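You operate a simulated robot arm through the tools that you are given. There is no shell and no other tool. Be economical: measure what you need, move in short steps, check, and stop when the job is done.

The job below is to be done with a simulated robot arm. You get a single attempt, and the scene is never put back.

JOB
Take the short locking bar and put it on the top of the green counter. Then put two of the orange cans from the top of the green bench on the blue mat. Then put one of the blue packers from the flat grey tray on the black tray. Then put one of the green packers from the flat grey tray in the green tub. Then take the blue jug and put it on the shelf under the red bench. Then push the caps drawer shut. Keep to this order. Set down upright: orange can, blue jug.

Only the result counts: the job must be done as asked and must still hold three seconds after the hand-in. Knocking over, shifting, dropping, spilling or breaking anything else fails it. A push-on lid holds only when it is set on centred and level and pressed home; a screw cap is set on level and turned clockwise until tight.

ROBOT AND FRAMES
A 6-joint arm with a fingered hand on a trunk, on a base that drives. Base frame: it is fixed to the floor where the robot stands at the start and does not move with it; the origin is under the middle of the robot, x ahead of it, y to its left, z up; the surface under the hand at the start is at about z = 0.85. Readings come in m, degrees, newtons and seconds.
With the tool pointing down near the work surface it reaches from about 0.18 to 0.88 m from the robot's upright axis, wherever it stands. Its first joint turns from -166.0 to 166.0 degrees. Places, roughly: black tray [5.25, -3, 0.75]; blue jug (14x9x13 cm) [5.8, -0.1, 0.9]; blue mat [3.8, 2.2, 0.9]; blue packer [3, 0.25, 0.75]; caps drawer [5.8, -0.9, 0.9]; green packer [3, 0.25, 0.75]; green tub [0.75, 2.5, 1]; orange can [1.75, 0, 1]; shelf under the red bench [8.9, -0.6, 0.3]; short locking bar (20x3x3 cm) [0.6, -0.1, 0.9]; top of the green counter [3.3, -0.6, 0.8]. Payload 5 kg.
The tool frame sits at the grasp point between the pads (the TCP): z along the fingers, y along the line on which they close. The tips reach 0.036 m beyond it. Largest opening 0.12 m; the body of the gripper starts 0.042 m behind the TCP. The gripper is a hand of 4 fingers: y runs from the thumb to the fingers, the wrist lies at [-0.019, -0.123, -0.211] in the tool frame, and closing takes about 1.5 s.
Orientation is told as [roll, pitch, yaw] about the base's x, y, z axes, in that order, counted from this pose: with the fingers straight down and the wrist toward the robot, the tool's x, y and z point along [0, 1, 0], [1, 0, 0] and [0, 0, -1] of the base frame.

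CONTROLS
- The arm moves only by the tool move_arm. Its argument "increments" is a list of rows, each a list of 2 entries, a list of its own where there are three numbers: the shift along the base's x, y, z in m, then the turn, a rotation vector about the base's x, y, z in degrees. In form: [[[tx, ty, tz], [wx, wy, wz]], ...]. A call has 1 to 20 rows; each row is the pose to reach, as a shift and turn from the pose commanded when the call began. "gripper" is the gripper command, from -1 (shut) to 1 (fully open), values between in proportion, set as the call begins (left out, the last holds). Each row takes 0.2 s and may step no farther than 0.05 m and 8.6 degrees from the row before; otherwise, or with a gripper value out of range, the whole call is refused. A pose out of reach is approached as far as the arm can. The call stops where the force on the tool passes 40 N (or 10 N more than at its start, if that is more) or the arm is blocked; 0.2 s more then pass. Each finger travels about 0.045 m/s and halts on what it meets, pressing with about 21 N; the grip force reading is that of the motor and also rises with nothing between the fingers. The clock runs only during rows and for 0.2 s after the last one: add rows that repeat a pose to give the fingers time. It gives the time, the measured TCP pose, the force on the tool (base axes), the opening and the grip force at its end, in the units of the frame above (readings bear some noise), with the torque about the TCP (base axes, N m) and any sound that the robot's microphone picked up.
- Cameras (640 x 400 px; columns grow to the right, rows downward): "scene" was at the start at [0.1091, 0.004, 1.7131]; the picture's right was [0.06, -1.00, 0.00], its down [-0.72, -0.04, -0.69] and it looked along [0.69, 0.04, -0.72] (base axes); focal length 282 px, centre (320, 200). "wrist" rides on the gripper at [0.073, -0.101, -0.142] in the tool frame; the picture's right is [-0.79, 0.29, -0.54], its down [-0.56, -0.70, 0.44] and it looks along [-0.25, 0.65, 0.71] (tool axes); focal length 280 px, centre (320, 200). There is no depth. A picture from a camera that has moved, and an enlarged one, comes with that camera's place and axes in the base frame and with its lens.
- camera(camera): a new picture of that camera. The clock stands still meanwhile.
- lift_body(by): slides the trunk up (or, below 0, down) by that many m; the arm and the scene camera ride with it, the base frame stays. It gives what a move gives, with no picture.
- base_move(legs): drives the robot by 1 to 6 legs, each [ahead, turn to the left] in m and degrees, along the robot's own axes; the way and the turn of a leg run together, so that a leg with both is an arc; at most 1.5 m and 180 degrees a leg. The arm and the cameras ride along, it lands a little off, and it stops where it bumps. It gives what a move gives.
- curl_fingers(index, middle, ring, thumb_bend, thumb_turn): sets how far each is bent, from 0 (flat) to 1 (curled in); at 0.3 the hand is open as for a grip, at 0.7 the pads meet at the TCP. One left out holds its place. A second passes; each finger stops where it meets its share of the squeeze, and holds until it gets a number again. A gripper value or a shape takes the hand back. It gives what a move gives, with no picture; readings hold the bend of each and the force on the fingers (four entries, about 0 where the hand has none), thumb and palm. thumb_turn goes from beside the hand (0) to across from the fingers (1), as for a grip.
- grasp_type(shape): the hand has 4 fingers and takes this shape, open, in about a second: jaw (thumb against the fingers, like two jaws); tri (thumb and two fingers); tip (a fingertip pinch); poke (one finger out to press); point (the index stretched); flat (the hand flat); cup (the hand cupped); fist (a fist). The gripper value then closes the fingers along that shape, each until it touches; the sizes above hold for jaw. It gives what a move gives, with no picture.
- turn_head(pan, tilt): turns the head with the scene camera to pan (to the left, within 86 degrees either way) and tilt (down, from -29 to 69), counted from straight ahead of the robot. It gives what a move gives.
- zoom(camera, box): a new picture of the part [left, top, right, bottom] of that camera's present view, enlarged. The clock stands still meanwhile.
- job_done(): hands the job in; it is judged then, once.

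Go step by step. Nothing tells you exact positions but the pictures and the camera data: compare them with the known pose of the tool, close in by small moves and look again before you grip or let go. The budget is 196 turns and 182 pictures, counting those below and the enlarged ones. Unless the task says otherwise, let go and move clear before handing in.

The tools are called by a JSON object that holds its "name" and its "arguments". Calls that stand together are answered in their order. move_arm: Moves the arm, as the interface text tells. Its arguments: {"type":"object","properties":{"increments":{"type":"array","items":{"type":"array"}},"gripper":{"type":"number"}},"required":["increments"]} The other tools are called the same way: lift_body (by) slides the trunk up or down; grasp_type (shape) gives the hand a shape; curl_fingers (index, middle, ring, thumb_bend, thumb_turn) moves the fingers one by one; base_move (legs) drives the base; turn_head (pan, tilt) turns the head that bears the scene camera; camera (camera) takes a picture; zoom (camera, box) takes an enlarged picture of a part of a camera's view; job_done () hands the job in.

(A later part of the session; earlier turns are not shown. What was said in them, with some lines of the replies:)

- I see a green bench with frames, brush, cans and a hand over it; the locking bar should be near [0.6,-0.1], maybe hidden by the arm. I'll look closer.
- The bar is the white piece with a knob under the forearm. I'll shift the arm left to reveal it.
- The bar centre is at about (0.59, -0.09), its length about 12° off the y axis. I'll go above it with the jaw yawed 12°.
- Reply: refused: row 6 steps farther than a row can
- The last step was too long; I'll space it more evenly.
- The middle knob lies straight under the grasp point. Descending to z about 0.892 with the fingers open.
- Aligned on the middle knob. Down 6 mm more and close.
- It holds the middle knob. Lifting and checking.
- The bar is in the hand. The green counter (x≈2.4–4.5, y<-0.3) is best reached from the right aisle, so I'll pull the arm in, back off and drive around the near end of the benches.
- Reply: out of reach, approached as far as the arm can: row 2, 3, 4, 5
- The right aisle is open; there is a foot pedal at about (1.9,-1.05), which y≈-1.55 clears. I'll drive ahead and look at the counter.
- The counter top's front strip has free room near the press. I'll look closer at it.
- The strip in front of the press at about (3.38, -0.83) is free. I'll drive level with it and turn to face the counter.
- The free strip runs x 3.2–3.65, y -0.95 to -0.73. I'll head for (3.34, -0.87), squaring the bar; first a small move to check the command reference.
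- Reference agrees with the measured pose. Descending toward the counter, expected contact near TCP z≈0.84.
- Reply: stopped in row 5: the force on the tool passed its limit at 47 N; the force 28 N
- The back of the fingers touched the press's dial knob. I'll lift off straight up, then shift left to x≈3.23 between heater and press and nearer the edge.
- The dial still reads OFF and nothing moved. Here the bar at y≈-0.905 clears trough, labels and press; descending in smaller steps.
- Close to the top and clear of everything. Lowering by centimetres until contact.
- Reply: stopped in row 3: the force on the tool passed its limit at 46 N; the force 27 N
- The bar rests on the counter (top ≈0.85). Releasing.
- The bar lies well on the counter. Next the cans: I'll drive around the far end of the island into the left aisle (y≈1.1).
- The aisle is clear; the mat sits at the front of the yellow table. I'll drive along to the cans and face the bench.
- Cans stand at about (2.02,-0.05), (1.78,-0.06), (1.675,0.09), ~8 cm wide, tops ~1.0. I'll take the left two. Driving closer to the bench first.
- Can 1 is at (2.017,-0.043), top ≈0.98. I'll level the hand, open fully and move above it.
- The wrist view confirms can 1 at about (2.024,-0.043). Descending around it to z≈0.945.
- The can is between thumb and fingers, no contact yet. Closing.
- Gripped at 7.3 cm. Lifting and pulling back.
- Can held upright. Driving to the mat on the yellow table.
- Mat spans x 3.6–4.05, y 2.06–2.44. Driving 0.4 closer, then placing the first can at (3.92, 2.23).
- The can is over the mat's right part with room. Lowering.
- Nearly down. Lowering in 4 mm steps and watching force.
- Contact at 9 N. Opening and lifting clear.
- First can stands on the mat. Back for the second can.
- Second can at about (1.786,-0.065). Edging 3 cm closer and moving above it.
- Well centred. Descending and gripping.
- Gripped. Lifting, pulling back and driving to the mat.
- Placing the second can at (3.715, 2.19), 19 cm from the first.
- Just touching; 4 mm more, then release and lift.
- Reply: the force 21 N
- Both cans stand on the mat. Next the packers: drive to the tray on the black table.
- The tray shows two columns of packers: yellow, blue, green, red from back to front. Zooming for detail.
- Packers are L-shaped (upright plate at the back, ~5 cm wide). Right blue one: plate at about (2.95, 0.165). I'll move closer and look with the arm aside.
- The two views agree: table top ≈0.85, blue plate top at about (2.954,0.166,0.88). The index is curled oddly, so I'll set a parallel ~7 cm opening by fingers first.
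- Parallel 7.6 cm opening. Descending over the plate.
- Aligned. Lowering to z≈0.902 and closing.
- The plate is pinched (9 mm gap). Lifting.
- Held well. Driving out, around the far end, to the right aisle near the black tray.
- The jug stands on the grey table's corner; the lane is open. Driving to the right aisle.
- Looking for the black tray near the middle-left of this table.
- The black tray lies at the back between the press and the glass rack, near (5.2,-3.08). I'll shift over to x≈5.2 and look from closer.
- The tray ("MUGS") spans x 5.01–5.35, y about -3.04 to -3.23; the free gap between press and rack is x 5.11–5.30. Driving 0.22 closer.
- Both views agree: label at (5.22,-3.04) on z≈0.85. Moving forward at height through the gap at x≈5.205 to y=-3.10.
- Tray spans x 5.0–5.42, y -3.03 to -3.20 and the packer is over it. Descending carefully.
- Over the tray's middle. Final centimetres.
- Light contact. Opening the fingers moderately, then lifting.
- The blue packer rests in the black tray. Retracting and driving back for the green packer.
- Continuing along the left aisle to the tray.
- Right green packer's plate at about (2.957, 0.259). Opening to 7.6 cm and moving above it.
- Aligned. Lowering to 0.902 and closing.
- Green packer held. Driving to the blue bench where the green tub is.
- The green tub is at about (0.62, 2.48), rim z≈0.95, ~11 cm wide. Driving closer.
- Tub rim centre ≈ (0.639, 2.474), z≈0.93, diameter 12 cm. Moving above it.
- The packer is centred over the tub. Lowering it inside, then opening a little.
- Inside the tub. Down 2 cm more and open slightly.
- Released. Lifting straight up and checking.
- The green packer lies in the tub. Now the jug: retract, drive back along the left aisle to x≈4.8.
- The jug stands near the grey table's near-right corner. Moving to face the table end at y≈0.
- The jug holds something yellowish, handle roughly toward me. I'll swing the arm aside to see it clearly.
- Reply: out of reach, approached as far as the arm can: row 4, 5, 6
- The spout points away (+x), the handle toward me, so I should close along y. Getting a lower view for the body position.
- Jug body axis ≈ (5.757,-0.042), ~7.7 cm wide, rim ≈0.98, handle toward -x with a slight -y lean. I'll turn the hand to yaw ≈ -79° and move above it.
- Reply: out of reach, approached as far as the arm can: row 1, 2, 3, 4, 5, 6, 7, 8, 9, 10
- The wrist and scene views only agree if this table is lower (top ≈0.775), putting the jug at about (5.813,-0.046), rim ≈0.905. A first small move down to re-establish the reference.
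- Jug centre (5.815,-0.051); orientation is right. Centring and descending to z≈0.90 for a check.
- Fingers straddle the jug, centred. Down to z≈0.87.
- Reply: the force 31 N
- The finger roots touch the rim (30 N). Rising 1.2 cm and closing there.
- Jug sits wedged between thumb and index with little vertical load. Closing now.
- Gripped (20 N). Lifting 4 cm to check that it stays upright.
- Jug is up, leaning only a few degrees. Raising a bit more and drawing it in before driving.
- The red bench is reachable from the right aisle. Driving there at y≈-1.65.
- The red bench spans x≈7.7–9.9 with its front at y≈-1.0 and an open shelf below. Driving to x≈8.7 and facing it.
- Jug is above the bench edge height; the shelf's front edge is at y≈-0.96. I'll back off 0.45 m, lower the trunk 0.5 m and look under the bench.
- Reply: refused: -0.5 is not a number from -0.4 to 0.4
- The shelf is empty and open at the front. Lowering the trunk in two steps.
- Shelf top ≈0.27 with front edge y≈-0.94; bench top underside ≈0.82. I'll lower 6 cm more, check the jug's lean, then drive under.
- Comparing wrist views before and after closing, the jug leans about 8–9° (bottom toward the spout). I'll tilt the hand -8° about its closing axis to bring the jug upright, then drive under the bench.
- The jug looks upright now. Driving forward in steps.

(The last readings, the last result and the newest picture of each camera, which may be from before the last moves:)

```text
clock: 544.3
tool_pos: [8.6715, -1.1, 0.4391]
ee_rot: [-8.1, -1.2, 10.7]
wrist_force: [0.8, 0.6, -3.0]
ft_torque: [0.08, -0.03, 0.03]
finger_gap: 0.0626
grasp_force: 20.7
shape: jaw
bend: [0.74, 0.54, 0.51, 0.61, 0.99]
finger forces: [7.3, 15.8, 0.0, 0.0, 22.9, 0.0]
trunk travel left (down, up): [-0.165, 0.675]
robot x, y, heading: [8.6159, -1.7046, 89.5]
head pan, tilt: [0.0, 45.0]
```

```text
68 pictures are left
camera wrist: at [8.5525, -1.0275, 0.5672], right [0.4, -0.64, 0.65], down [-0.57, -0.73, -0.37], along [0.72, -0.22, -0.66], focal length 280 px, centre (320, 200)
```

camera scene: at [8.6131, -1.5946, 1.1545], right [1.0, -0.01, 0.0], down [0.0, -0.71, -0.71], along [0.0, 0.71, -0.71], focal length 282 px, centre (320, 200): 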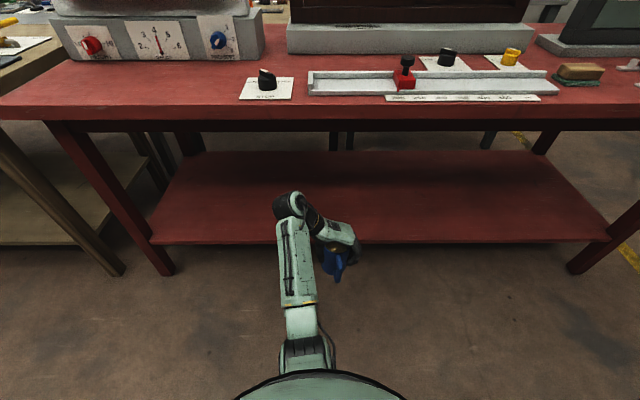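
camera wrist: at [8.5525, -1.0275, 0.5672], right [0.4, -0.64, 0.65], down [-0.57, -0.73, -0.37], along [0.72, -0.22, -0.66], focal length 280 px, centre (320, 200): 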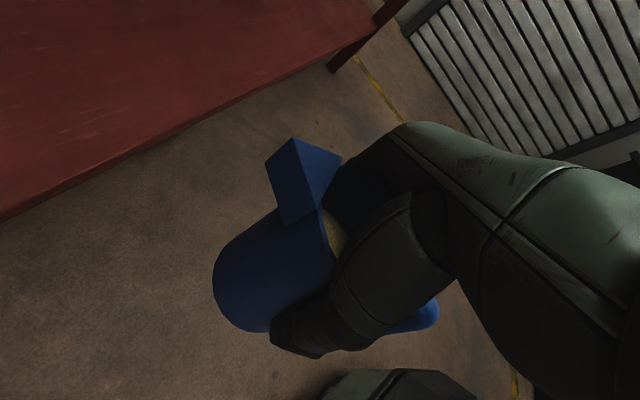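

Jug bottom is ~6 cm above the shelf. Driving the last 0.3 m.

{"name": "base_move", "arguments": {"legs": [[0.15, 0], [0.15, 0]]}}

{"name": "camera", "arguments": {"camera": "scene"}}

{"name": "camera", "arguments": {"camera": "wrist"}}

```text
clock: 546.8
tool_pos: [8.6708, -0.7985, 0.438]
ee_rot: [-8.1, -1.2, 10.9]
wrist_force: [0.0, 0.4, -2.8]
ft_torque: [0.05, -0.04, 0.04]
finger_gap: 0.0623
grasp_force: 21.4
shape: jaw
bend: [0.74, 0.54, 0.51, 0.61, 0.99]
finger forces: [7.2, 15.8, 0.0, 0.0, 23.1, 0.0]
trunk travel left (down, up): [-0.165, 0.675]
robot x, y, heading: [8.6138, -1.4093, 89.8]
head pan, tilt: [0.0, 45.0]
```

```text
67 pictures are left
camera scene: at [8.6143, -1.294, 1.1544], right [1.0, 0.0, 0.0], down [0.0, -0.71, -0.71], along [0.0, 0.71, -0.71], focal length 282 px, centre (320, 200)
```

scene: 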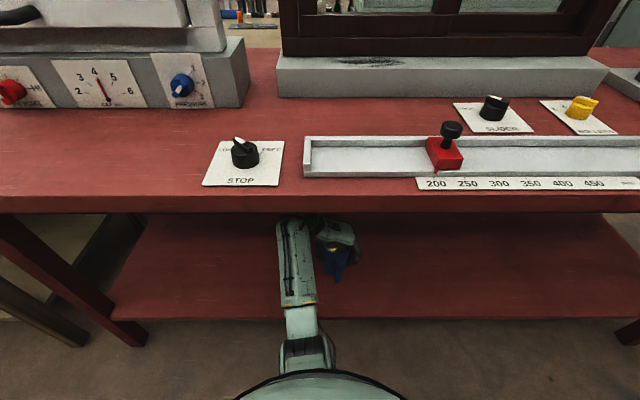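

```text
66 pictures are left
camera wrist: at [8.5519, -0.7272, 0.5669], right [0.4, -0.64, 0.65], down [-0.56, -0.74, -0.37], along [0.72, -0.22, -0.66], focal length 280 px, centre (320, 200)
```

wrist: 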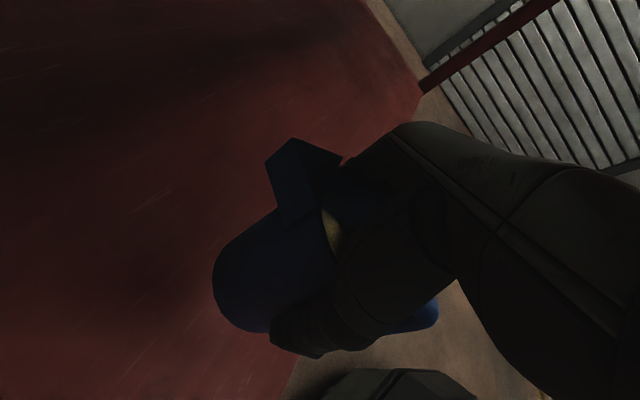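

Over the shelf. Lowering slowly until it touches (expected TCP z≈0.385).

{"name": "move_arm", "arguments": {"increments": [[[0, 0, -0.012], [0, 0, 0]], [[0, 0, -0.024], [0, 0, 0]], [[0, 0, -0.034], [0, 0, 0]], [[0, 0, -0.04], [0, 0, 0]]]}}

{"name": "camera", "arguments": {"camera": "wrist"}}

```text
clock: 547.8
tool_pos: [8.6702, -0.7986, 0.3988]
ee_rot: [-8.0, -1.2, 11.0]
wrist_force: [-0.5, 0.1, -3.0]
ft_torque: [0.06, -0.03, 0.01]
finger_gap: 0.0623
grasp_force: 21.0
shape: jaw
bend: [0.74, 0.54, 0.51, 0.61, 0.99]
finger forces: [7.2, 15.7, 0.1, 0.0, 22.9, 0.1]
trunk travel left (down, up): [-0.165, 0.675]
robot x, y, heading: [8.6186, -1.4029, 89.7]
head pan, tilt: [0.0, 45.0]
```

```text
65 pictures are left
camera wrist: at [8.5518, -0.7273, 0.527], right [0.4, -0.64, 0.65], down [-0.56, -0.74, -0.37], along [0.72, -0.22, -0.66], focal length 280 px, centre (320, 200)
```

wrist: 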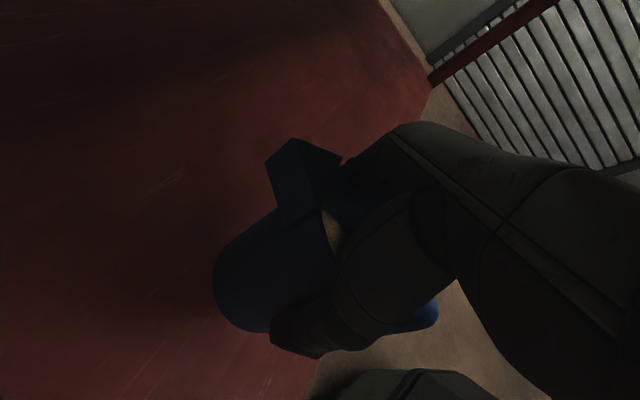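

{"name": "move_arm", "arguments": {"increments": [[[0, 0, -0.004], [0, 0, 0]], [[0, 0, -0.008], [0, 0, 0]], [[0, 0, -0.012], [0, 0, 0]], [[0, 0, -0.015], [0, 0, 0]]]}}

```text
clock: 548.8
tool_pos: [8.6704, -0.7997, 0.384]
ee_rot: [-8.0, -1.2, 10.9]
wrist_force: [0.7, -0.2, -4.1]
ft_torque: [0.05, 0.01, 0.01]
finger_gap: 0.0622
grasp_force: 21.3
shape: jaw
bend: [0.74, 0.54, 0.51, 0.61, 0.99]
finger forces: [7.2, 15.7, 0.0, 0.0, 22.9, 0.1]
trunk travel left (down, up): [-0.165, 0.675]
robot x, y, heading: [8.6156, -1.4048, 89.7]
head pan, tilt: [0.0, 45.0]
```

No contact yet; continuing in 3 mm steps.

{"name": "move_arm", "arguments": {"increments": [[[0, 0, -0.003], [0, 0, 0]], [[0, 0, -0.006], [0, 0, 0]], [[0, 0, -0.009], [0, 0, 0]], [[0, 0, -0.012], [0, 0, 0]]]}}

```text
clock: 549.8
tool_pos: [8.6711, -0.7991, 0.3706]
ee_rot: [-8.0, -1.2, 10.9]
wrist_force: [-0.1, -0.4, -3.4]
ft_torque: [0.09, -0.03, 0.01]
finger_gap: 0.0623
grasp_force: 21.3
shape: jaw
bend: [0.74, 0.54, 0.51, 0.61, 0.99]
finger forces: [7.2, 15.7, 0.1, 0.0, 22.9, 0.0]
trunk travel left (down, up): [-0.165, 0.675]
robot x, y, heading: [8.6175, -1.4085, 89.9]
head pan, tilt: [0.0, 45.0]
```

{"name": "move_arm", "arguments": {"increments": [[[0, 0, -0.003], [0, 0, 0]], [[0, 0, -0.006], [0, 0, 0]], [[0, 0, -0.009], [0, 0, 0]], [[0, 0, -0.012], [0, 0, 0]]]}}

{"name": "camera", "arguments": {"camera": "wrist"}}

```text
clock: 550.8
tool_pos: [8.6698, -0.7985, 0.3596]
ee_rot: [-8.2, -1.2, 10.9]
wrist_force: [1.2, 0.4, -3.5]
ft_torque: [0.05, 0.01, -0.02]
finger_gap: 0.0621
grasp_force: 21.1
shape: jaw
bend: [0.74, 0.54, 0.51, 0.61, 0.99]
finger forces: [7.2, 15.7, 0.0, 0.0, 22.8, 0.0]
trunk travel left (down, up): [-0.165, 0.675]
robot x, y, heading: [8.6134, -1.4022, 89.7]
head pan, tilt: [0.0, 45.0]
```

```text
64 pictures are left
camera wrist: at [8.5518, -0.7275, 0.488], right [0.4, -0.64, 0.65], down [-0.56, -0.74, -0.37], along [0.72, -0.22, -0.66], focal length 280 px, centre (320, 200)
```

wrist: 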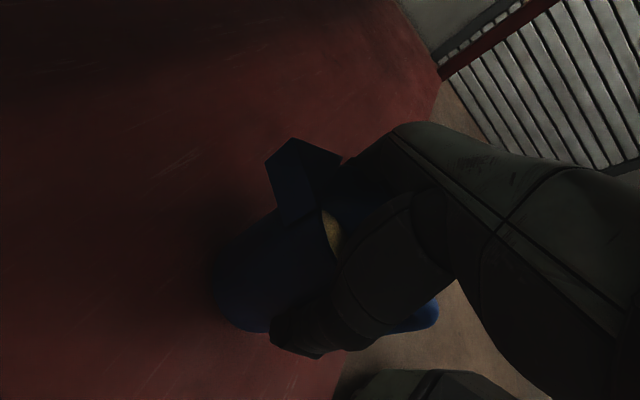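

Still free; continuing.

{"name": "move_arm", "arguments": {"increments": [[[0, 0, -0.004], [0, 0, 0]], [[0, 0, -0.008], [0, 0, 0]], [[0, 0, -0.012], [0, 0, 0]], [[0, 0, -0.015], [0, 0, 0]]]}}

```text
clock: 551.8
tool_pos: [8.6709, -0.7983, 0.3453]
ee_rot: [-8.1, -1.2, 10.9]
wrist_force: [-0.2, -0.1, -3.6]
ft_torque: [0.07, 0.0, 0.02]
finger_gap: 0.0622
grasp_force: 20.8
shape: jaw
bend: [0.74, 0.54, 0.51, 0.61, 0.99]
finger forces: [7.3, 15.7, 0.0, 0.1, 22.9, 0.1]
trunk travel left (down, up): [-0.165, 0.675]
robot x, y, heading: [8.6153, -1.4035, 89.9]
head pan, tilt: [0.0, 45.0]
```

{"name": "move_arm", "arguments": {"increments": [[[0, 0, -0.003], [0, 0, 0]], [[0, 0, -0.006], [0, 0, 0]], [[0, 0, -0.009], [0, 0, 0]], [[0, 0, -0.012], [0, 0, 0]]]}}

{"name": "zoom", "arguments": {"camera": "scene", "box": [260, 200, 400, 320]}}

```text
clock: 553.0
tool_pos: [8.6697, -0.7963, 0.3407]
ee_rot: [-7.4, -1.5, 10.9]
wrist_force: [-3.0, -6.9, 22.5]
ft_torque: [-0.24, -0.59, -0.19]
finger_gap: 0.0598
grasp_force: 21.1
shape: jaw
bend: [0.74, 0.54, 0.51, 0.64, 0.99]
finger forces: [9.3, 19.2, 0.0, 0.1, 33.0, 0.0]
trunk travel left (down, up): [-0.165, 0.675]
robot x, y, heading: [8.6187, -1.4081, 89.9]
head pan, tilt: [0.0, 45.0]
stopped in row 4: the force on the tool passed its limit at 41 N (the readings are from after the stop); the commanded pose is now the measured one
```

```text
3.33 times, centred on (330, 260) of scene
camera zoom: at [8.6138, -1.297, 1.1546], right [1.0, 0.0, 0.0], down [0.0, -0.71, -0.71], along [0.0, 0.71, -0.71], focal length 940 px, centre (287, 0)
```

zoom: 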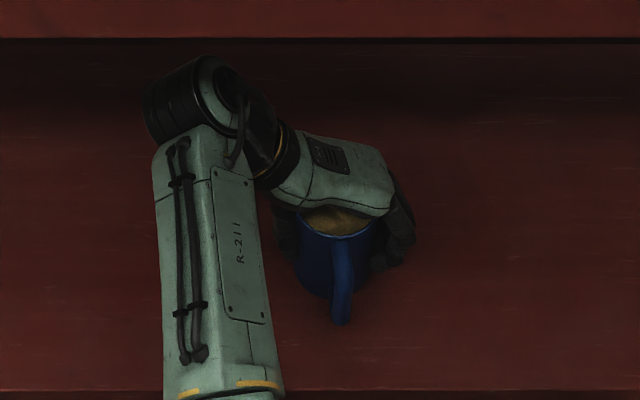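

Contact with the shelf (22 N). Relaxing 3 mm and opening.

{"name": "move_arm", "arguments": {"increments": [[[0, 0, 0.003], [0, 0, 0]], [[0, 0, 0.003], [0, 0, 0]]]}}

{"name": "move_arm", "arguments": {"increments": [[[0, 0, 0], [0, 0, 0]], [[0, 0, 0], [0, 0, 0]], [[0, 0, 0], [0, 0, 0]], [[0, 0, 0], [0, 0, 0]], [[0, 0, 0], [0, 0, 0]], [[0, 0, 0], [0, 0, 0]], [[0, 0, 0], [0, 0, 0]]], "gripper": 1}}

{"name": "camera", "arguments": {"camera": "wrist"}}

{"name": "zoom", "arguments": {"camera": "scene", "box": [260, 200, 400, 320]}}

```text
clock: 553.5
tool_pos: [8.6715, -0.7969, 0.3385]
ee_rot: [-7.6, -1.3, 10.9]
wrist_force: [0.0, -2.3, 13.9]
ft_torque: [-0.1, -0.48, -0.12]
finger_gap: 0.0599
grasp_force: 21.0
shape: jaw
bend: [0.74, 0.54, 0.51, 0.64, 0.99]
finger forces: [9.2, 19.0, 0.0, 0.0, 30.3, 0.0]
trunk travel left (down, up): [-0.165, 0.675]
robot x, y, heading: [8.6192, -1.4036, 89.8]
head pan, tilt: [0.0, 45.0]
```

```text
clock: 555.1
tool_pos: [8.6701, -0.7963, 0.3395]
ee_rot: [-7.6, -1.4, 10.9]
wrist_force: [-3.4, 0.0, 9.5]
ft_torque: [0.14, -0.06, 0.02]
finger_gap: 0.12
grasp_force: 0.1
shape: jaw
bend: [0.29, 0.3, 0.3, 0.3, 0.98]
finger forces: [9.7, 0.1, 0.0, 0.0, 13.5, 0.0]
trunk travel left (down, up): [-0.165, 0.675]
robot x, y, heading: [8.6162, -1.4041, 90.1]
head pan, tilt: [0.0, 45.0]
```

```text
62 pictures are left
camera wrist: at [8.5513, -0.7261, 0.4682], right [0.4, -0.65, 0.65], down [-0.56, -0.73, -0.38], along [0.72, -0.21, -0.66], focal length 280 px, centre (320, 200)
```

wrist: 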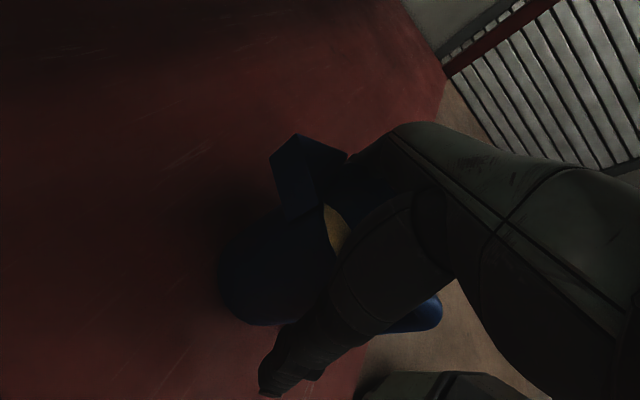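

```text
3.33 times, centred on (330, 260) of scene
camera zoom: at [8.6139, -1.2957, 1.1546], right [1.0, 0.0, 0.0], down [0.0, -0.71, -0.71], along [0.0, 0.71, -0.71], focal length 940 px, centre (287, 0)
```

zoom: 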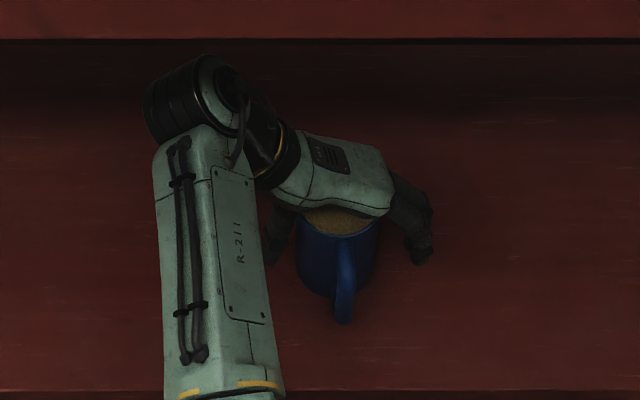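

Open, finger roots only lightly touching the rim. Rising gently to check the jug stays.

{"name": "move_arm", "arguments": {"increments": [[[0, 0, 0.006], [0, 0, 0]], [[0, 0, 0.014], [0, 0, 0]], [[0, 0, 0.024], [0, 0, 0]]]}}

{"name": "zoom", "arguments": {"camera": "scene", "box": [260, 200, 400, 320]}}

```text
clock: 556.0
tool_pos: [8.6706, -0.7961, 0.3634]
ee_rot: [-7.7, -1.3, 10.9]
wrist_force: [0.2, 0.2, -0.5]
ft_torque: [-0.02, 0.02, -0.02]
finger_gap: 0.1199
grasp_force: 0.1
shape: jaw
bend: [0.3, 0.3, 0.3, 0.3, 0.97]
finger forces: [0.0, 0.0, 0.0, 0.0, 0.2, 0.0]
trunk travel left (down, up): [-0.165, 0.675]
robot x, y, heading: [8.6177, -1.4041, 89.9]
head pan, tilt: [0.0, 45.0]
```

```text
3.33 times, centred on (330, 260) of scene
camera zoom: at [8.6141, -1.2949, 1.1545], right [1.0, 0.0, 0.0], down [0.0, -0.71, -0.71], along [0.0, 0.71, -0.71], focal length 940 px, centre (287, 0)
```

zoom: 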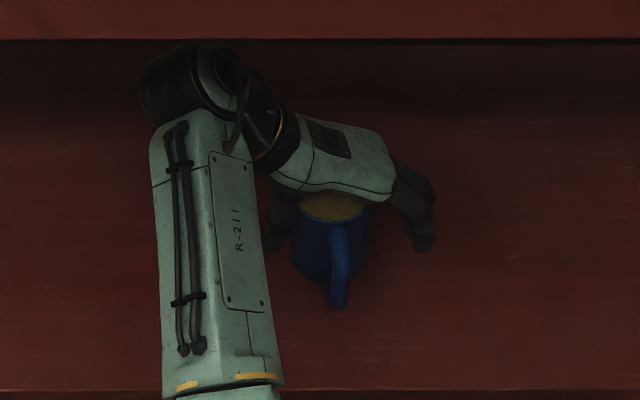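

The hand carries no load, so the jug stands on the shelf. Rising clear of the rim.

{"name": "move_arm", "arguments": {"increments": [[[0, 0.0, 0.02], [0, 0, 0]], [[0, 0, 0.04], [0, 0, 0]], [[0, 0, 0.06], [0, 0, 0]], [[0, 0, 0.08], [0, 0, 0]], [[0, 0, 0.095], [0, 0, 0]]]}}

{"name": "camera", "arguments": {"camera": "wrist"}}

{"name": "zoom", "arguments": {"camera": "scene", "box": [260, 200, 400, 320]}}

```text
clock: 557.1
tool_pos: [8.6747, -0.792, 0.4504]
ee_rot: [-7.5, -1.5, 11.0]
wrist_force: [-0.2, 0.1, 0.1]
ft_torque: [0.02, 0.0, 0.05]
finger_gap: 0.1197
grasp_force: 0.1
shape: jaw
bend: [0.3, 0.3, 0.3, 0.3, 0.97]
finger forces: [0.0, 0.0, 0.1, 0.0, 0.0, 0.0]
out of reach, approached as far as the arm can: row 5
trunk travel left (down, up): [-0.165, 0.675]
robot x, y, heading: [8.6121, -1.4029, 89.9]
head pan, tilt: [0.0, 45.0]
```

```text
59 pictures are left
camera wrist: at [8.5551, -0.7222, 0.5792], right [0.4, -0.65, 0.65], down [-0.56, -0.73, -0.38], along [0.72, -0.21, -0.66], focal length 280 px, centre (320, 200)
```

wrist: 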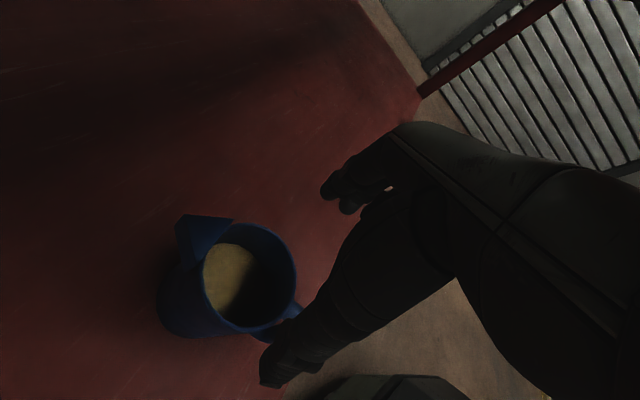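

```text
3.33 times, centred on (330, 260) of scene
camera zoom: at [8.6142, -1.2948, 1.1545], right [1.0, 0.0, 0.0], down [0.0, -0.71, -0.71], along [0.0, 0.71, -0.71], focal length 940 px, centre (287, 0)
```

zoom: 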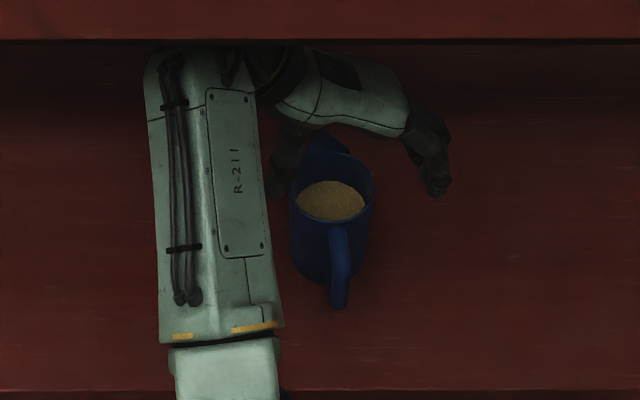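

Jug stands upright on the shelf and the fingertips are above the rim. Backing straight out, then raising the trunk.

{"name": "base_move", "arguments": {"legs": [[-0.35, 0], [-0.35, 0]]}}

{"name": "turn_head", "arguments": {"pan": 0, "tilt": 25}}

{"name": "zoom", "arguments": {"camera": "scene", "box": [240, 180, 440, 305]}}

```text
clock: 561.6
tool_pos: [8.6735, -1.4931, 0.4505]
ee_rot: [-7.5, -1.5, 11.1]
wrist_force: [0.1, 0.1, 0.2]
ft_torque: [0.01, 0.0, 0.01]
finger_gap: 0.12
grasp_force: 0.0
shape: jaw
bend: [0.3, 0.3, 0.3, 0.3, 0.97]
finger forces: [0.0, 0.1, 0.0, 0.0, 0.0, 0.0]
trunk travel left (down, up): [-0.165, 0.675]
robot x, y, heading: [8.6161, -2.1063, 89.7]
head pan, tilt: [0.0, 45.0]
```

```text
clock: 562.5
tool_pos: [8.6731, -1.4907, 0.4509]
ee_rot: [-7.6, -1.5, 11.1]
wrist_force: [0.5, -0.3, -0.5]
ft_torque: [0.05, 0.0, -0.02]
finger_gap: 0.1196
grasp_force: 0.1
shape: jaw
bend: [0.3, 0.3, 0.3, 0.3, 0.97]
finger forces: [0.0, 0.0, 0.0, 0.1, 0.0, 0.0]
trunk travel left (down, up): [-0.165, 0.675]
robot x, y, heading: [8.6114, -2.108, 89.9]
head pan, tilt: [0.0, 25.0]
```

```text
3.20 times, centred on (340, 242) of scene
camera zoom: at [8.6125, -1.9835, 1.185], right [1.0, 0.0, 0.0], down [0.0, -0.42, -0.91], along [0.0, 0.91, -0.42], focal length 903 px, centre (256, 64)
```

zoom: 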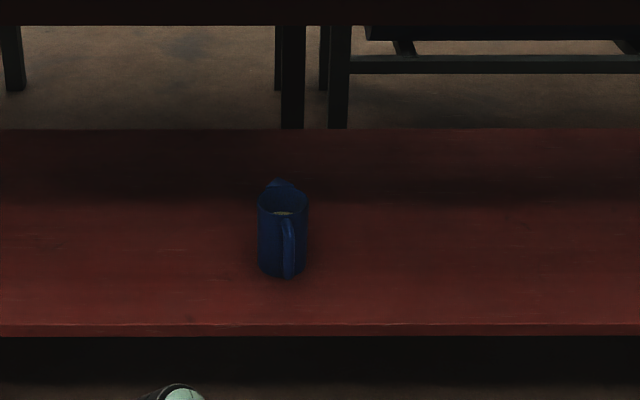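

Jug stands upright. Now raising the trunk and driving back to the drawer cabinet.

{"name": "lift_body", "arguments": {"by": 0.4}}

{"name": "lift_body", "arguments": {"by": 0.16}}

{"name": "base_move", "arguments": {"legs": [[0.3, 0], [0, 90], [1.5, 0], [0.4, 0]]}}

{"name": "turn_head", "arguments": {"pan": -45, "tilt": 30}}

{"name": "camera", "arguments": {"camera": "scene"}}

```text
clock: 566.3
tool_pos: [8.6732, -1.4906, 0.8506]
ee_rot: [-7.5, -1.5, 11.1]
wrist_force: [0.4, 1.3, 0.2]
ft_torque: [-0.02, 0.02, 0.0]
finger_gap: 0.1199
grasp_force: 0.1
shape: jaw
bend: [0.3, 0.3, 0.3, 0.3, 0.97]
finger forces: [0.1, 0.0, 0.1, 0.0, 0.0, 0.0]
trunk travel left (down, up): [-0.565, 0.275]
robot x, y, heading: [8.6148, -2.1059, 89.8]
head pan, tilt: [0.0, 25.0]
```

```text
clock: 568.1
tool_pos: [8.6743, -1.4909, 1.0108]
ee_rot: [-7.5, -1.4, 11.1]
wrist_force: [0.6, -0.1, 1.0]
ft_torque: [0.0, 0.02, 0.0]
finger_gap: 0.1199
grasp_force: 0.0
shape: jaw
bend: [0.3, 0.3, 0.3, 0.3, 0.97]
finger forces: [0.1, 0.0, 0.0, 0.1, 0.0, 0.0]
trunk travel left (down, up): [-0.725, 0.115]
robot x, y, heading: [8.6105, -2.1077, 89.5]
head pan, tilt: [0.0, 25.0]
```

```text
clock: 584.8
tool_pos: [6.126, -1.6967, 1.01]
ee_rot: [-7.5, -1.5, 100.1]
wrist_force: [-0.1, 0.6, 0.9]
ft_torque: [0.0, -0.01, -0.05]
finger_gap: 0.1202
grasp_force: 0.1
shape: jaw
bend: [0.3, 0.3, 0.3, 0.3, 0.97]
finger forces: [0.0, 0.1, 0.0, 0.0, 0.1, 0.0]
trunk travel left (down, up): [-0.725, 0.115]
robot x, y, heading: [6.7362, -1.7673, 178.7]
head pan, tilt: [0.0, 25.0]
```

```text
clock: 585.9
tool_pos: [6.126, -1.697, 1.0104]
ee_rot: [-7.4, -1.5, 100.0]
wrist_force: [0.1, 0.7, 1.0]
ft_torque: [0.01, -0.04, -0.02]
finger_gap: 0.12
grasp_force: 0.0
shape: jaw
bend: [0.3, 0.3, 0.3, 0.3, 0.97]
finger forces: [0.0, 0.1, 0.0, 0.1, 0.1, 0.0]
trunk travel left (down, up): [-0.725, 0.115]
robot x, y, heading: [6.741, -1.7679, 178.7]
head pan, tilt: [-45.0, 30.0]
```

```text
56 pictures are left
camera scene: at [6.6442, -1.7024, 1.7371], right [0.72, 0.69, 0.0], down [0.35, -0.36, -0.87], along [-0.6, 0.62, -0.5], focal length 282 px, centre (320, 200)
```

scene: 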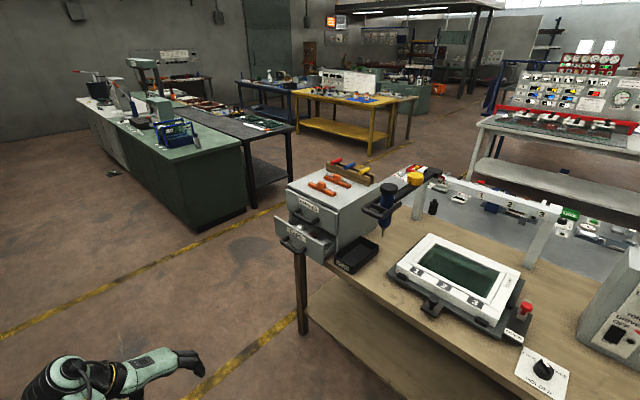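

{"name": "zoom", "arguments": {"camera": "scene", "box": [250, 140, 410, 300]}}

```text
2.50 times, centred on (330, 220) of scene
camera zoom: at [6.6442, -1.7024, 1.7371], right [0.72, 0.69, 0.0], down [0.35, -0.36, -0.87], along [-0.6, 0.62, -0.5], focal length 705 px, centre (295, 150)
```

zoom: 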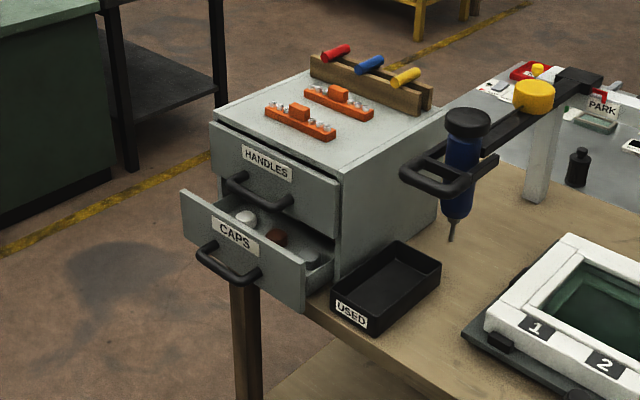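

The CAPS drawer is the lower, half-open one, facing the aisle at about x≈5.8. I'll drive to (5.82,-2.0) and face it.

{"name": "base_move", "arguments": {"legs": [[0, 14.5], [0.95, 0], [0, -103.2]]}}

{"name": "turn_head", "arguments": {"pan": 0, "tilt": 40}}

{"name": "camera", "arguments": {"camera": "scene"}}

```text
clock: 597.4
tool_pos: [5.8648, -1.3698, 1.0102]
ee_rot: [-7.4, -1.6, 12.0]
wrist_force: [-0.1, -0.1, 0.5]
ft_torque: [0.02, 0.0, 0.02]
finger_gap: 0.1199
grasp_force: 0.1
shape: jaw
bend: [0.3, 0.3, 0.3, 0.3, 0.97]
finger forces: [0.1, 0.0, 0.1, 0.0, 0.0, 0.0]
trunk travel left (down, up): [-0.725, 0.115]
robot x, y, heading: [5.8127, -1.9846, 90.9]
head pan, tilt: [-45.0, 30.0]
```

```text
clock: 598.5
tool_pos: [5.8656, -1.3699, 1.0109]
ee_rot: [-7.6, -1.5, 12.0]
wrist_force: [0.0, -0.2, 0.2]
ft_torque: [0.0, 0.01, 0.01]
finger_gap: 0.1201
grasp_force: 0.0
shape: jaw
bend: [0.3, 0.3, 0.3, 0.3, 0.97]
finger forces: [0.0, 0.0, 0.0, 0.1, 0.0, 0.0]
trunk travel left (down, up): [-0.725, 0.115]
robot x, y, heading: [5.8156, -1.9845, 90.8]
head pan, tilt: [0.0, 40.0]
```

```text
54 pictures are left
camera scene: at [5.8129, -1.8705, 1.7218], right [1.0, 0.01, 0.0], down [0.01, -0.64, -0.77], along [-0.01, 0.77, -0.64], focal length 282 px, centre (320, 200)
```

scene: 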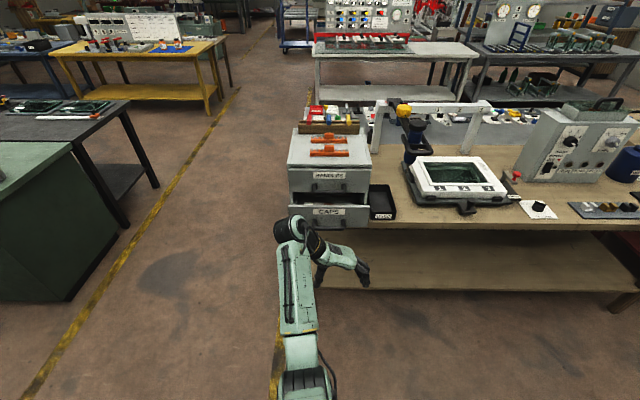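

CAPS front is at about (5.842,-1.03), z≈0.94, open ~7.5 cm. I'll close the hand and turn it so the fingers point forward (+y), first untilting and yawing.

{"name": "move_arm", "arguments": {"increments": [[[0, 0, 0], [3.5, 1.5, 0]], [[0, 0, 0], [7, 3, 0]]], "gripper": -1}}

{"name": "move_arm", "arguments": {"increments": [[[0, 0, 0], [0, 0, 8]], [[0, 0, 0], [0, 0, 16]], [[0, 0, 0], [0, 0, 24]], [[0, 0, 0], [0, 0, 32]], [[0, 0, 0], [0, 0, 40]], [[0, 0, 0], [0, 0, 48]], [[0, 0, 0], [0, 0, 56]], [[0, 0, 0], [0, 0, 64]], [[0, 0, 0], [0, 0, 72]], [[0, 0, 0], [0, 0, 78]]]}}

```text
clock: 599.1
tool_pos: [5.867, -1.3702, 1.011]
ee_rot: [0.1, 0.0, 11.9]
wrist_force: [0.8, 0.5, 0.5]
ft_torque: [-0.03, -0.01, 0.01]
finger_gap: 0.0679
grasp_force: 0.1
shape: jaw
bend: [0.74, 0.42, 0.39, 0.67, 1.0]
finger forces: [0.0, 0.0, 0.0, 0.1, 0.1, 0.0]
trunk travel left (down, up): [-0.725, 0.115]
robot x, y, heading: [5.8135, -1.9892, 90.9]
head pan, tilt: [0.0, 40.0]
```

```text
clock: 601.3
tool_pos: [5.8659, -1.3694, 1.0101]
ee_rot: [0.0, 0.0, 90.0]
wrist_force: [0.4, -0.7, -0.1]
ft_torque: [-0.01, -0.03, -0.01]
finger_gap: 0.0
grasp_force: 20.7
shape: jaw
bend: [0.7, 0.7, 0.7, 0.55, 1.0]
finger forces: [0.0, 0.0, 0.1, 0.1, 0.0, 0.1]
trunk travel left (down, up): [-0.725, 0.115]
robot x, y, heading: [5.8195, -1.9824, 91.0]
head pan, tilt: [0.0, 40.0]
```

Hand is square and closed. Now pitching it 90° forward while shifting to x≈5.845, z≈0.95.

{"name": "move_arm", "arguments": {"increments": [[[-0.002, 0, -0.005], [8.2, 0, 0]], [[-0.004, 0, -0.01], [16.4, 0, 0]], [[-0.006, 0, -0.015], [24.6, 0, 0]], [[-0.008, 0, -0.02], [32.8, 0, 0]], [[-0.01, 0, -0.025], [41, 0, 0]], [[-0.012, 0, -0.03], [49.2, 0, 0]], [[-0.014, 0, -0.035], [57.4, 0, 0]], [[-0.016, 0, -0.04], [65.6, 0, 0]], [[-0.018, 0, -0.045], [73.8, 0, 0]], [[-0.02, 0, -0.05], [82, 0, 0]], [[-0.021, 0, -0.055], [90, 0, 0]]]}}

{"name": "camera", "arguments": {"camera": "scene"}}

{"name": "camera", "arguments": {"camera": "wrist"}}

```text
clock: 603.9
tool_pos: [5.8436, -1.3802, 0.9454]
ee_rot: [-67.8, -80.0, 164.6]
wrist_force: [0.3, -0.1, 0.0]
ft_torque: [0.01, 0.0, 0.0]
finger_gap: 0.0
grasp_force: 21.1
shape: jaw
bend: [0.7, 0.7, 0.7, 0.55, 1.0]
finger forces: [0.0, 0.1, 0.0, 0.0, 0.0, 0.0]
out of reach, approached as far as the arm can: row 10, 11
trunk travel left (down, up): [-0.725, 0.115]
robot x, y, heading: [5.8144, -1.9885, 90.7]
head pan, tilt: [0.0, 40.0]
stopped in row 11: the arm was blocked; the commanded pose is now the measured one
```

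```text
53 pictures are left
camera scene: at [5.8128, -1.8717, 1.7219], right [1.0, 0.01, 0.0], down [0.01, -0.64, -0.77], along [-0.01, 0.77, -0.64], focal length 282 px, centre (320, 200)
```

scene: 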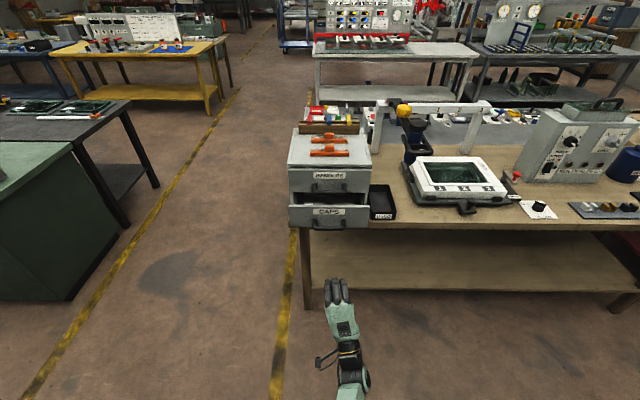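

```text
52 pictures are left
camera wrist: at [5.8055, -1.5334, 0.8433], right [0.79, -0.43, 0.45], down [0.62, 0.47, -0.63], along [0.06, 0.77, 0.64], focal length 280 px, centre (320, 200)
```

wrist: 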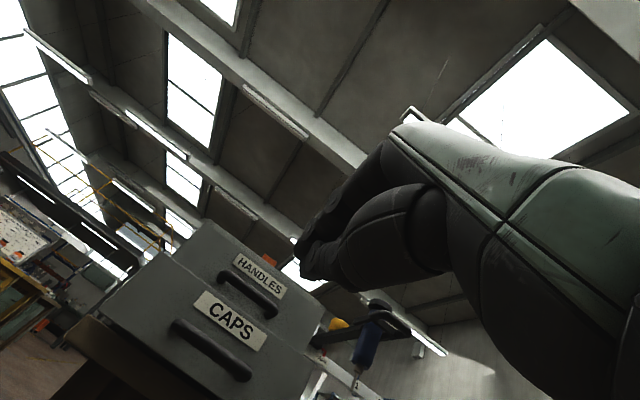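

Fingers now point forward (≈80°), level with the CAPS front. Driving 0.2 m closer.

{"name": "base_move", "arguments": {"legs": [[0.2, 0]]}}

{"name": "zoom", "arguments": {"camera": "scene", "box": [240, 180, 420, 330]}}

{"name": "camera", "arguments": {"camera": "wrist"}}

```text
clock: 605.6
tool_pos: [5.8412, -1.178, 0.9451]
ee_rot: [-67.7, -80.0, 164.4]
wrist_force: [-0.5, 0.8, 0.0]
ft_torque: [0.03, 0.03, 0.04]
finger_gap: 0.0
grasp_force: 21.0
shape: jaw
bend: [0.7, 0.7, 0.7, 0.55, 1.0]
finger forces: [0.1, 0.1, 0.0, 0.1, 0.0, 0.0]
trunk travel left (down, up): [-0.725, 0.115]
robot x, y, heading: [5.8146, -1.7843, 90.9]
head pan, tilt: [0.0, 40.0]
```

```text
2.67 times, centred on (330, 255) of scene
camera zoom: at [5.8101, -1.6694, 1.7218], right [1.0, 0.01, 0.0], down [0.01, -0.64, -0.77], along [-0.01, 0.77, -0.64], focal length 752 px, centre (293, 53)
```

zoom: 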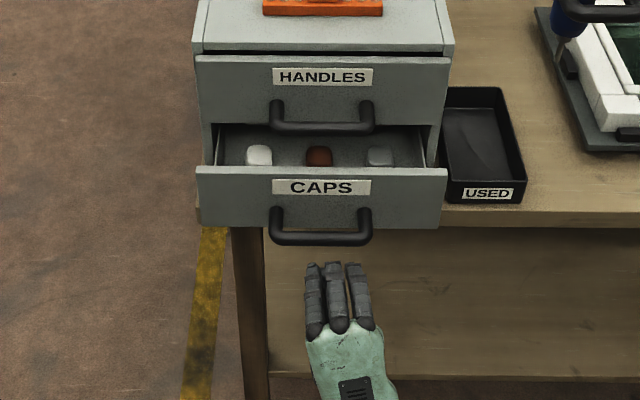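

```text
50 pictures are left
camera wrist: at [5.8029, -1.3316, 0.843], right [0.79, -0.43, 0.45], down [0.62, 0.47, -0.63], along [0.06, 0.77, 0.64], focal length 280 px, centre (320, 200)
```

wrist: 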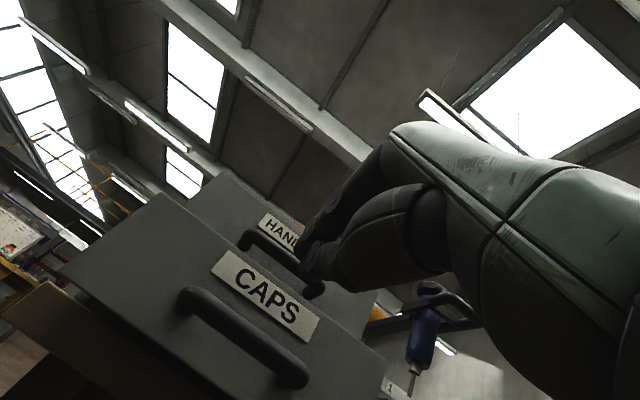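

The fingertip line leads straight to the CAPS label. Pushing forward in steps.

{"name": "move_arm", "arguments": {"increments": [[[0, 0.03, 0], [0, 0, 0]], [[0, 0.06, 0], [0, 0, 0]], [[0, 0.09, 0], [0, 0, 0]], [[0, 0.11, 0], [0, 0, 0]], [[0, 0.125, 0], [0, 0, 0]], [[0, 0.14, 0], [0, 0, 0]]]}}

{"name": "zoom", "arguments": {"camera": "scene", "box": [240, 180, 420, 330]}}

```text
clock: 607.0
tool_pos: [5.8417, -1.0438, 0.9558]
ee_rot: [-66.9, -80.0, 163.7]
wrist_force: [0.0, -0.8, 0.2]
ft_torque: [0.02, -0.01, -0.02]
finger_gap: 0.0
grasp_force: 21.3
shape: jaw
bend: [0.7, 0.7, 0.7, 0.55, 1.0]
finger forces: [0.0, 0.1, 0.1, 0.0, 0.0, 0.0]
out of reach, approached as far as the arm can: row 5, 6
trunk travel left (down, up): [-0.725, 0.115]
robot x, y, heading: [5.8138, -1.7839, 90.7]
head pan, tilt: [0.0, 40.0]
```

```text
2.67 times, centred on (330, 255) of scene
camera zoom: at [5.8101, -1.6695, 1.7218], right [1.0, 0.01, 0.0], down [0.01, -0.64, -0.77], along [-0.01, 0.77, -0.64], focal length 752 px, centre (293, 53)
```

zoom: 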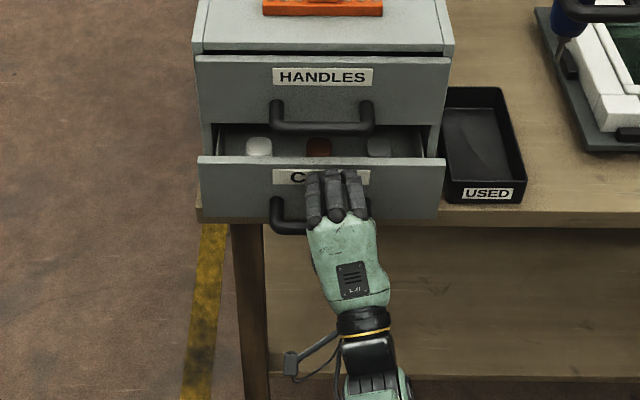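

The drawer is moving, but the arm is at its reach limit. I'll retract 10 cm, drive 12 cm closer, and push again.

{"name": "move_arm", "arguments": {"increments": [[[0, -0.04, -0.005], [0, 0, 0]], [[0, -0.08, -0.01], [0, 0, 0]], [[0, -0.12, -0.01], [0, 0, 0]]]}}

{"name": "base_move", "arguments": {"legs": [[0.12, 0]]}}

{"name": "move_arm", "arguments": {"increments": [[[0, 0.02, 0], [0, 0, 0]], [[0, 0.035, 0], [0, 0, 0]], [[0, 0.05, 0], [0, 0, 0]]]}}

{"name": "zoom", "arguments": {"camera": "scene", "box": [240, 200, 420, 350]}}

```text
clock: 607.8
tool_pos: [5.8409, -1.1659, 0.9458]
ee_rot: [-68.5, -80.0, 165.0]
wrist_force: [0.4, 0.0, 0.2]
ft_torque: [-0.03, 0.0, -0.03]
finger_gap: 0.0
grasp_force: 21.2
shape: jaw
bend: [0.7, 0.7, 0.7, 0.55, 1.0]
finger forces: [0.0, 0.0, 0.1, 0.0, 0.0, 0.0]
trunk travel left (down, up): [-0.725, 0.115]
robot x, y, heading: [5.8107, -1.7828, 90.9]
head pan, tilt: [0.0, 40.0]
```

```text
clock: 609.1
tool_pos: [5.8399, -1.047, 0.945]
ee_rot: [-67.7, -80.0, 164.4]
wrist_force: [-0.6, -0.2, -0.2]
ft_torque: [0.0, 0.04, 0.0]
finger_gap: 0.0
grasp_force: 20.7
shape: jaw
bend: [0.7, 0.7, 0.7, 0.55, 1.0]
finger forces: [0.1, 0.0, 0.0, 0.0, 0.0, 0.0]
trunk travel left (down, up): [-0.725, 0.115]
robot x, y, heading: [5.8066, -1.6654, 90.6]
head pan, tilt: [0.0, 40.0]
```

```text
clock: 609.9
tool_pos: [5.8402, -0.9953, 0.9447]
ee_rot: [-67.4, -80.1, 164.0]
wrist_force: [-0.6, -0.1, 0.7]
ft_torque: [-0.03, 0.02, -0.01]
finger_gap: 0.0
grasp_force: 21.2
shape: jaw
bend: [0.7, 0.7, 0.7, 0.55, 1.0]
finger forces: [0.0, 0.0, 0.0, 0.0, 0.1, 0.0]
trunk travel left (down, up): [-0.725, 0.115]
robot x, y, heading: [5.8105, -1.6639, 90.9]
head pan, tilt: [0.0, 40.0]
```

```text
2.67 times, centred on (330, 275) of scene
camera zoom: at [5.8089, -1.5493, 1.7218], right [1.0, 0.01, 0.0], down [0.01, -0.64, -0.77], along [-0.01, 0.77, -0.64], focal length 752 px, centre (293, 0)
```

zoom: 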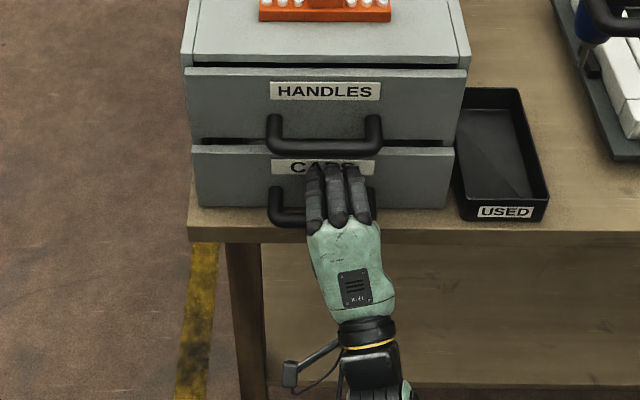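

Nearly shut. Pushing on in small steps until the force rises.

{"name": "move_arm", "arguments": {"increments": [[[0, 0.006, 0], [0, 0, 0]], [[0, 0.012, 0], [0, 0, 0]], [[0, 0.018, 0], [0, 0, 0]], [[0, 0.024, 0], [0, 0, 0]], [[0, 0.03, 0], [0, 0, 0]], [[0, 0.036, 0], [0, 0, 0]]]}}

{"name": "zoom", "arguments": {"camera": "scene", "box": [240, 200, 420, 350]}}

```text
clock: 611.1
tool_pos: [5.8408, -0.9749, 0.9446]
ee_rot: [-69.6, -80.4, 166.3]
wrist_force: [1.7, -30.9, 10.0]
ft_torque: [0.5, -0.07, -0.17]
finger_gap: 0.0
grasp_force: 21.2
shape: jaw
bend: [0.7, 0.7, 0.7, 0.55, 1.0]
finger forces: [30.2, 24.4, 0.0, 0.0, 0.0, 0.0]
trunk travel left (down, up): [-0.725, 0.115]
robot x, y, heading: [5.8092, -1.6664, 90.6]
head pan, tilt: [0.0, 40.0]
stopped in row 6: the force on the tool passed its limit at 48 N (the readings are from after the stop); the commanded pose is now the measured one
```

```text
2.67 times, centred on (330, 275) of scene
camera zoom: at [5.809, -1.5557, 1.7223], right [1.0, 0.01, 0.0], down [0.01, -0.64, -0.77], along [-0.01, 0.77, -0.64], focal length 752 px, centre (293, 0)
```

zoom: 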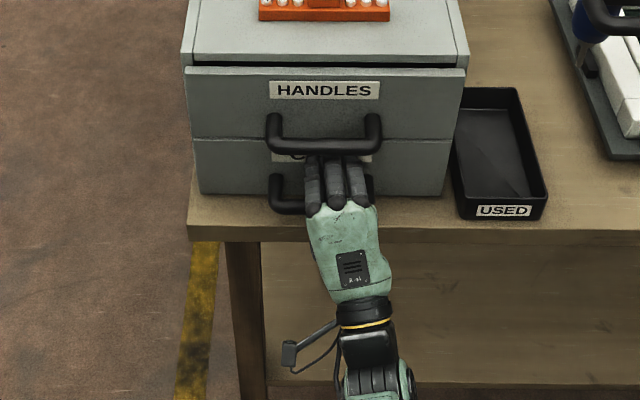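

It stopped hard at the end of travel. Backing off and checking from the side.

{"name": "move_arm", "arguments": {"increments": [[[0, -0.03, 0], [0, 0, 0]], [[0, -0.07, 0], [0, 0, 0]], [[0, -0.11, 0], [0, 0, 0]], [[0, -0.15, 0], [0, 0, 0]]]}}

{"name": "base_move", "arguments": {"legs": [[-0.35, 0], [0, -90], [0.7, 0]]}}

{"name": "turn_head", "arguments": {"pan": 86, "tilt": 35}}

{"name": "camera", "arguments": {"camera": "scene"}}

```text
clock: 612.1
tool_pos: [5.8378, -1.1218, 0.9435]
ee_rot: [-68.1, -80.2, 164.9]
wrist_force: [-0.5, 0.4, 0.2]
ft_torque: [-0.01, -0.01, -0.04]
finger_gap: 0.0001
grasp_force: 20.8
shape: jaw
bend: [0.7, 0.7, 0.7, 0.55, 1.0]
finger forces: [0.0, 0.0, 0.0, 0.0, 0.1, 0.0]
trunk travel left (down, up): [-0.725, 0.115]
robot x, y, heading: [5.8107, -1.6639, 90.9]
head pan, tilt: [0.0, 40.0]
```

```text
clock: 622.9
tool_pos: [7.0553, -2.0424, 0.9427]
ee_rot: [-67.3, -80.3, 73.7]
wrist_force: [-0.2, 0.2, 0.1]
ft_torque: [-0.01, 0.02, -0.01]
finger_gap: 0.0
grasp_force: 21.3
shape: jaw
bend: [0.7, 0.7, 0.7, 0.55, 1.0]
finger forces: [0.0, 0.1, 0.0, 0.0, 0.0, 0.0]
trunk travel left (down, up): [-0.725, 0.115]
robot x, y, heading: [6.5106, -2.009, 0.1]
head pan, tilt: [0.0, 40.0]
```

```text
clock: 624.5
tool_pos: [7.0554, -2.042, 0.9411]
ee_rot: [-67.3, -80.2, 73.7]
wrist_force: [-0.7, 0.8, 0.6]
ft_torque: [-0.01, 0.01, 0.0]
finger_gap: 0.0002
grasp_force: 20.9
shape: jaw
bend: [0.7, 0.7, 0.7, 0.55, 1.0]
finger forces: [0.1, 0.0, 0.0, 0.0, 0.0, 0.1]
trunk travel left (down, up): [-0.725, 0.115]
robot x, y, heading: [6.5091, -2.0092, 0.1]
head pan, tilt: [85.9, 35.0]
```

```text
46 pictures are left
camera scene: at [6.5453, -1.9238, 1.7294], right [1.0, -0.07, 0.0], down [-0.04, -0.57, -0.82], along [0.05, 0.82, -0.57], focal length 282 px, centre (320, 200)
```

scene: 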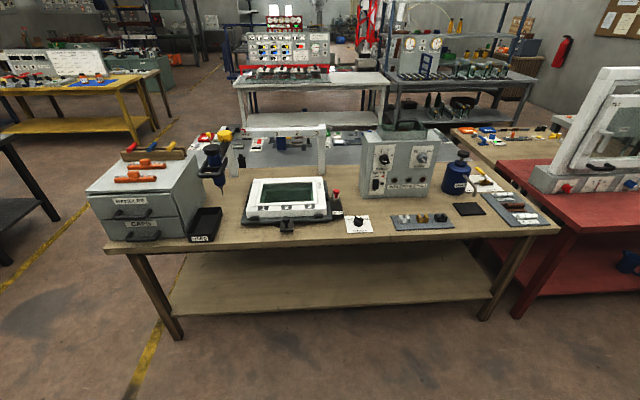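

{"name": "zoom", "arguments": {"camera": "scene", "box": [70, 140, 230, 260]}}

```text
3.33 times, centred on (150, 200) of scene
camera zoom: at [6.5453, -1.9238, 1.7294], right [1.0, -0.07, 0.0], down [-0.04, -0.57, -0.82], along [0.05, 0.82, -0.57], focal length 940 px, centre (887, 200)
```

zoom: 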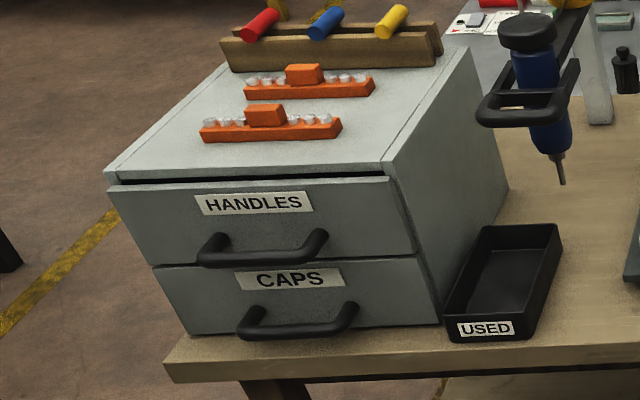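

The CAPS drawer is shut flush with its neighbour, and the hand is clear of everything. All six steps were done in order, so I'm handing in.

{"name": "job_done", "arguments": {}}

```text
The job is handed in.
```

I did all six steps in the order asked and handed the job in; I don't know the verdict.

- **Short locking bar:** it lies on top of the green counter. On the first try my hand bumped the dial of the instrument on that counter. The dial still read OFF and nothing looked moved, so I put the bar down further left.
- **Orange cans:** two stand upright on the blue mat.
- **Blue packer:** it is in the black tray (the one labelled MUGS).
- **Green packer:** it is in the green tub. The tub may have shifted about 1 cm while I was working in it.
- **Blue jug:** it stands upright on the shelf under the red bench. It leaned about 8° in the grip, so I straightened it before setting it down.
- **Caps drawer:** I pushed it until it stopped hard, and it sits flush with the drawer above.
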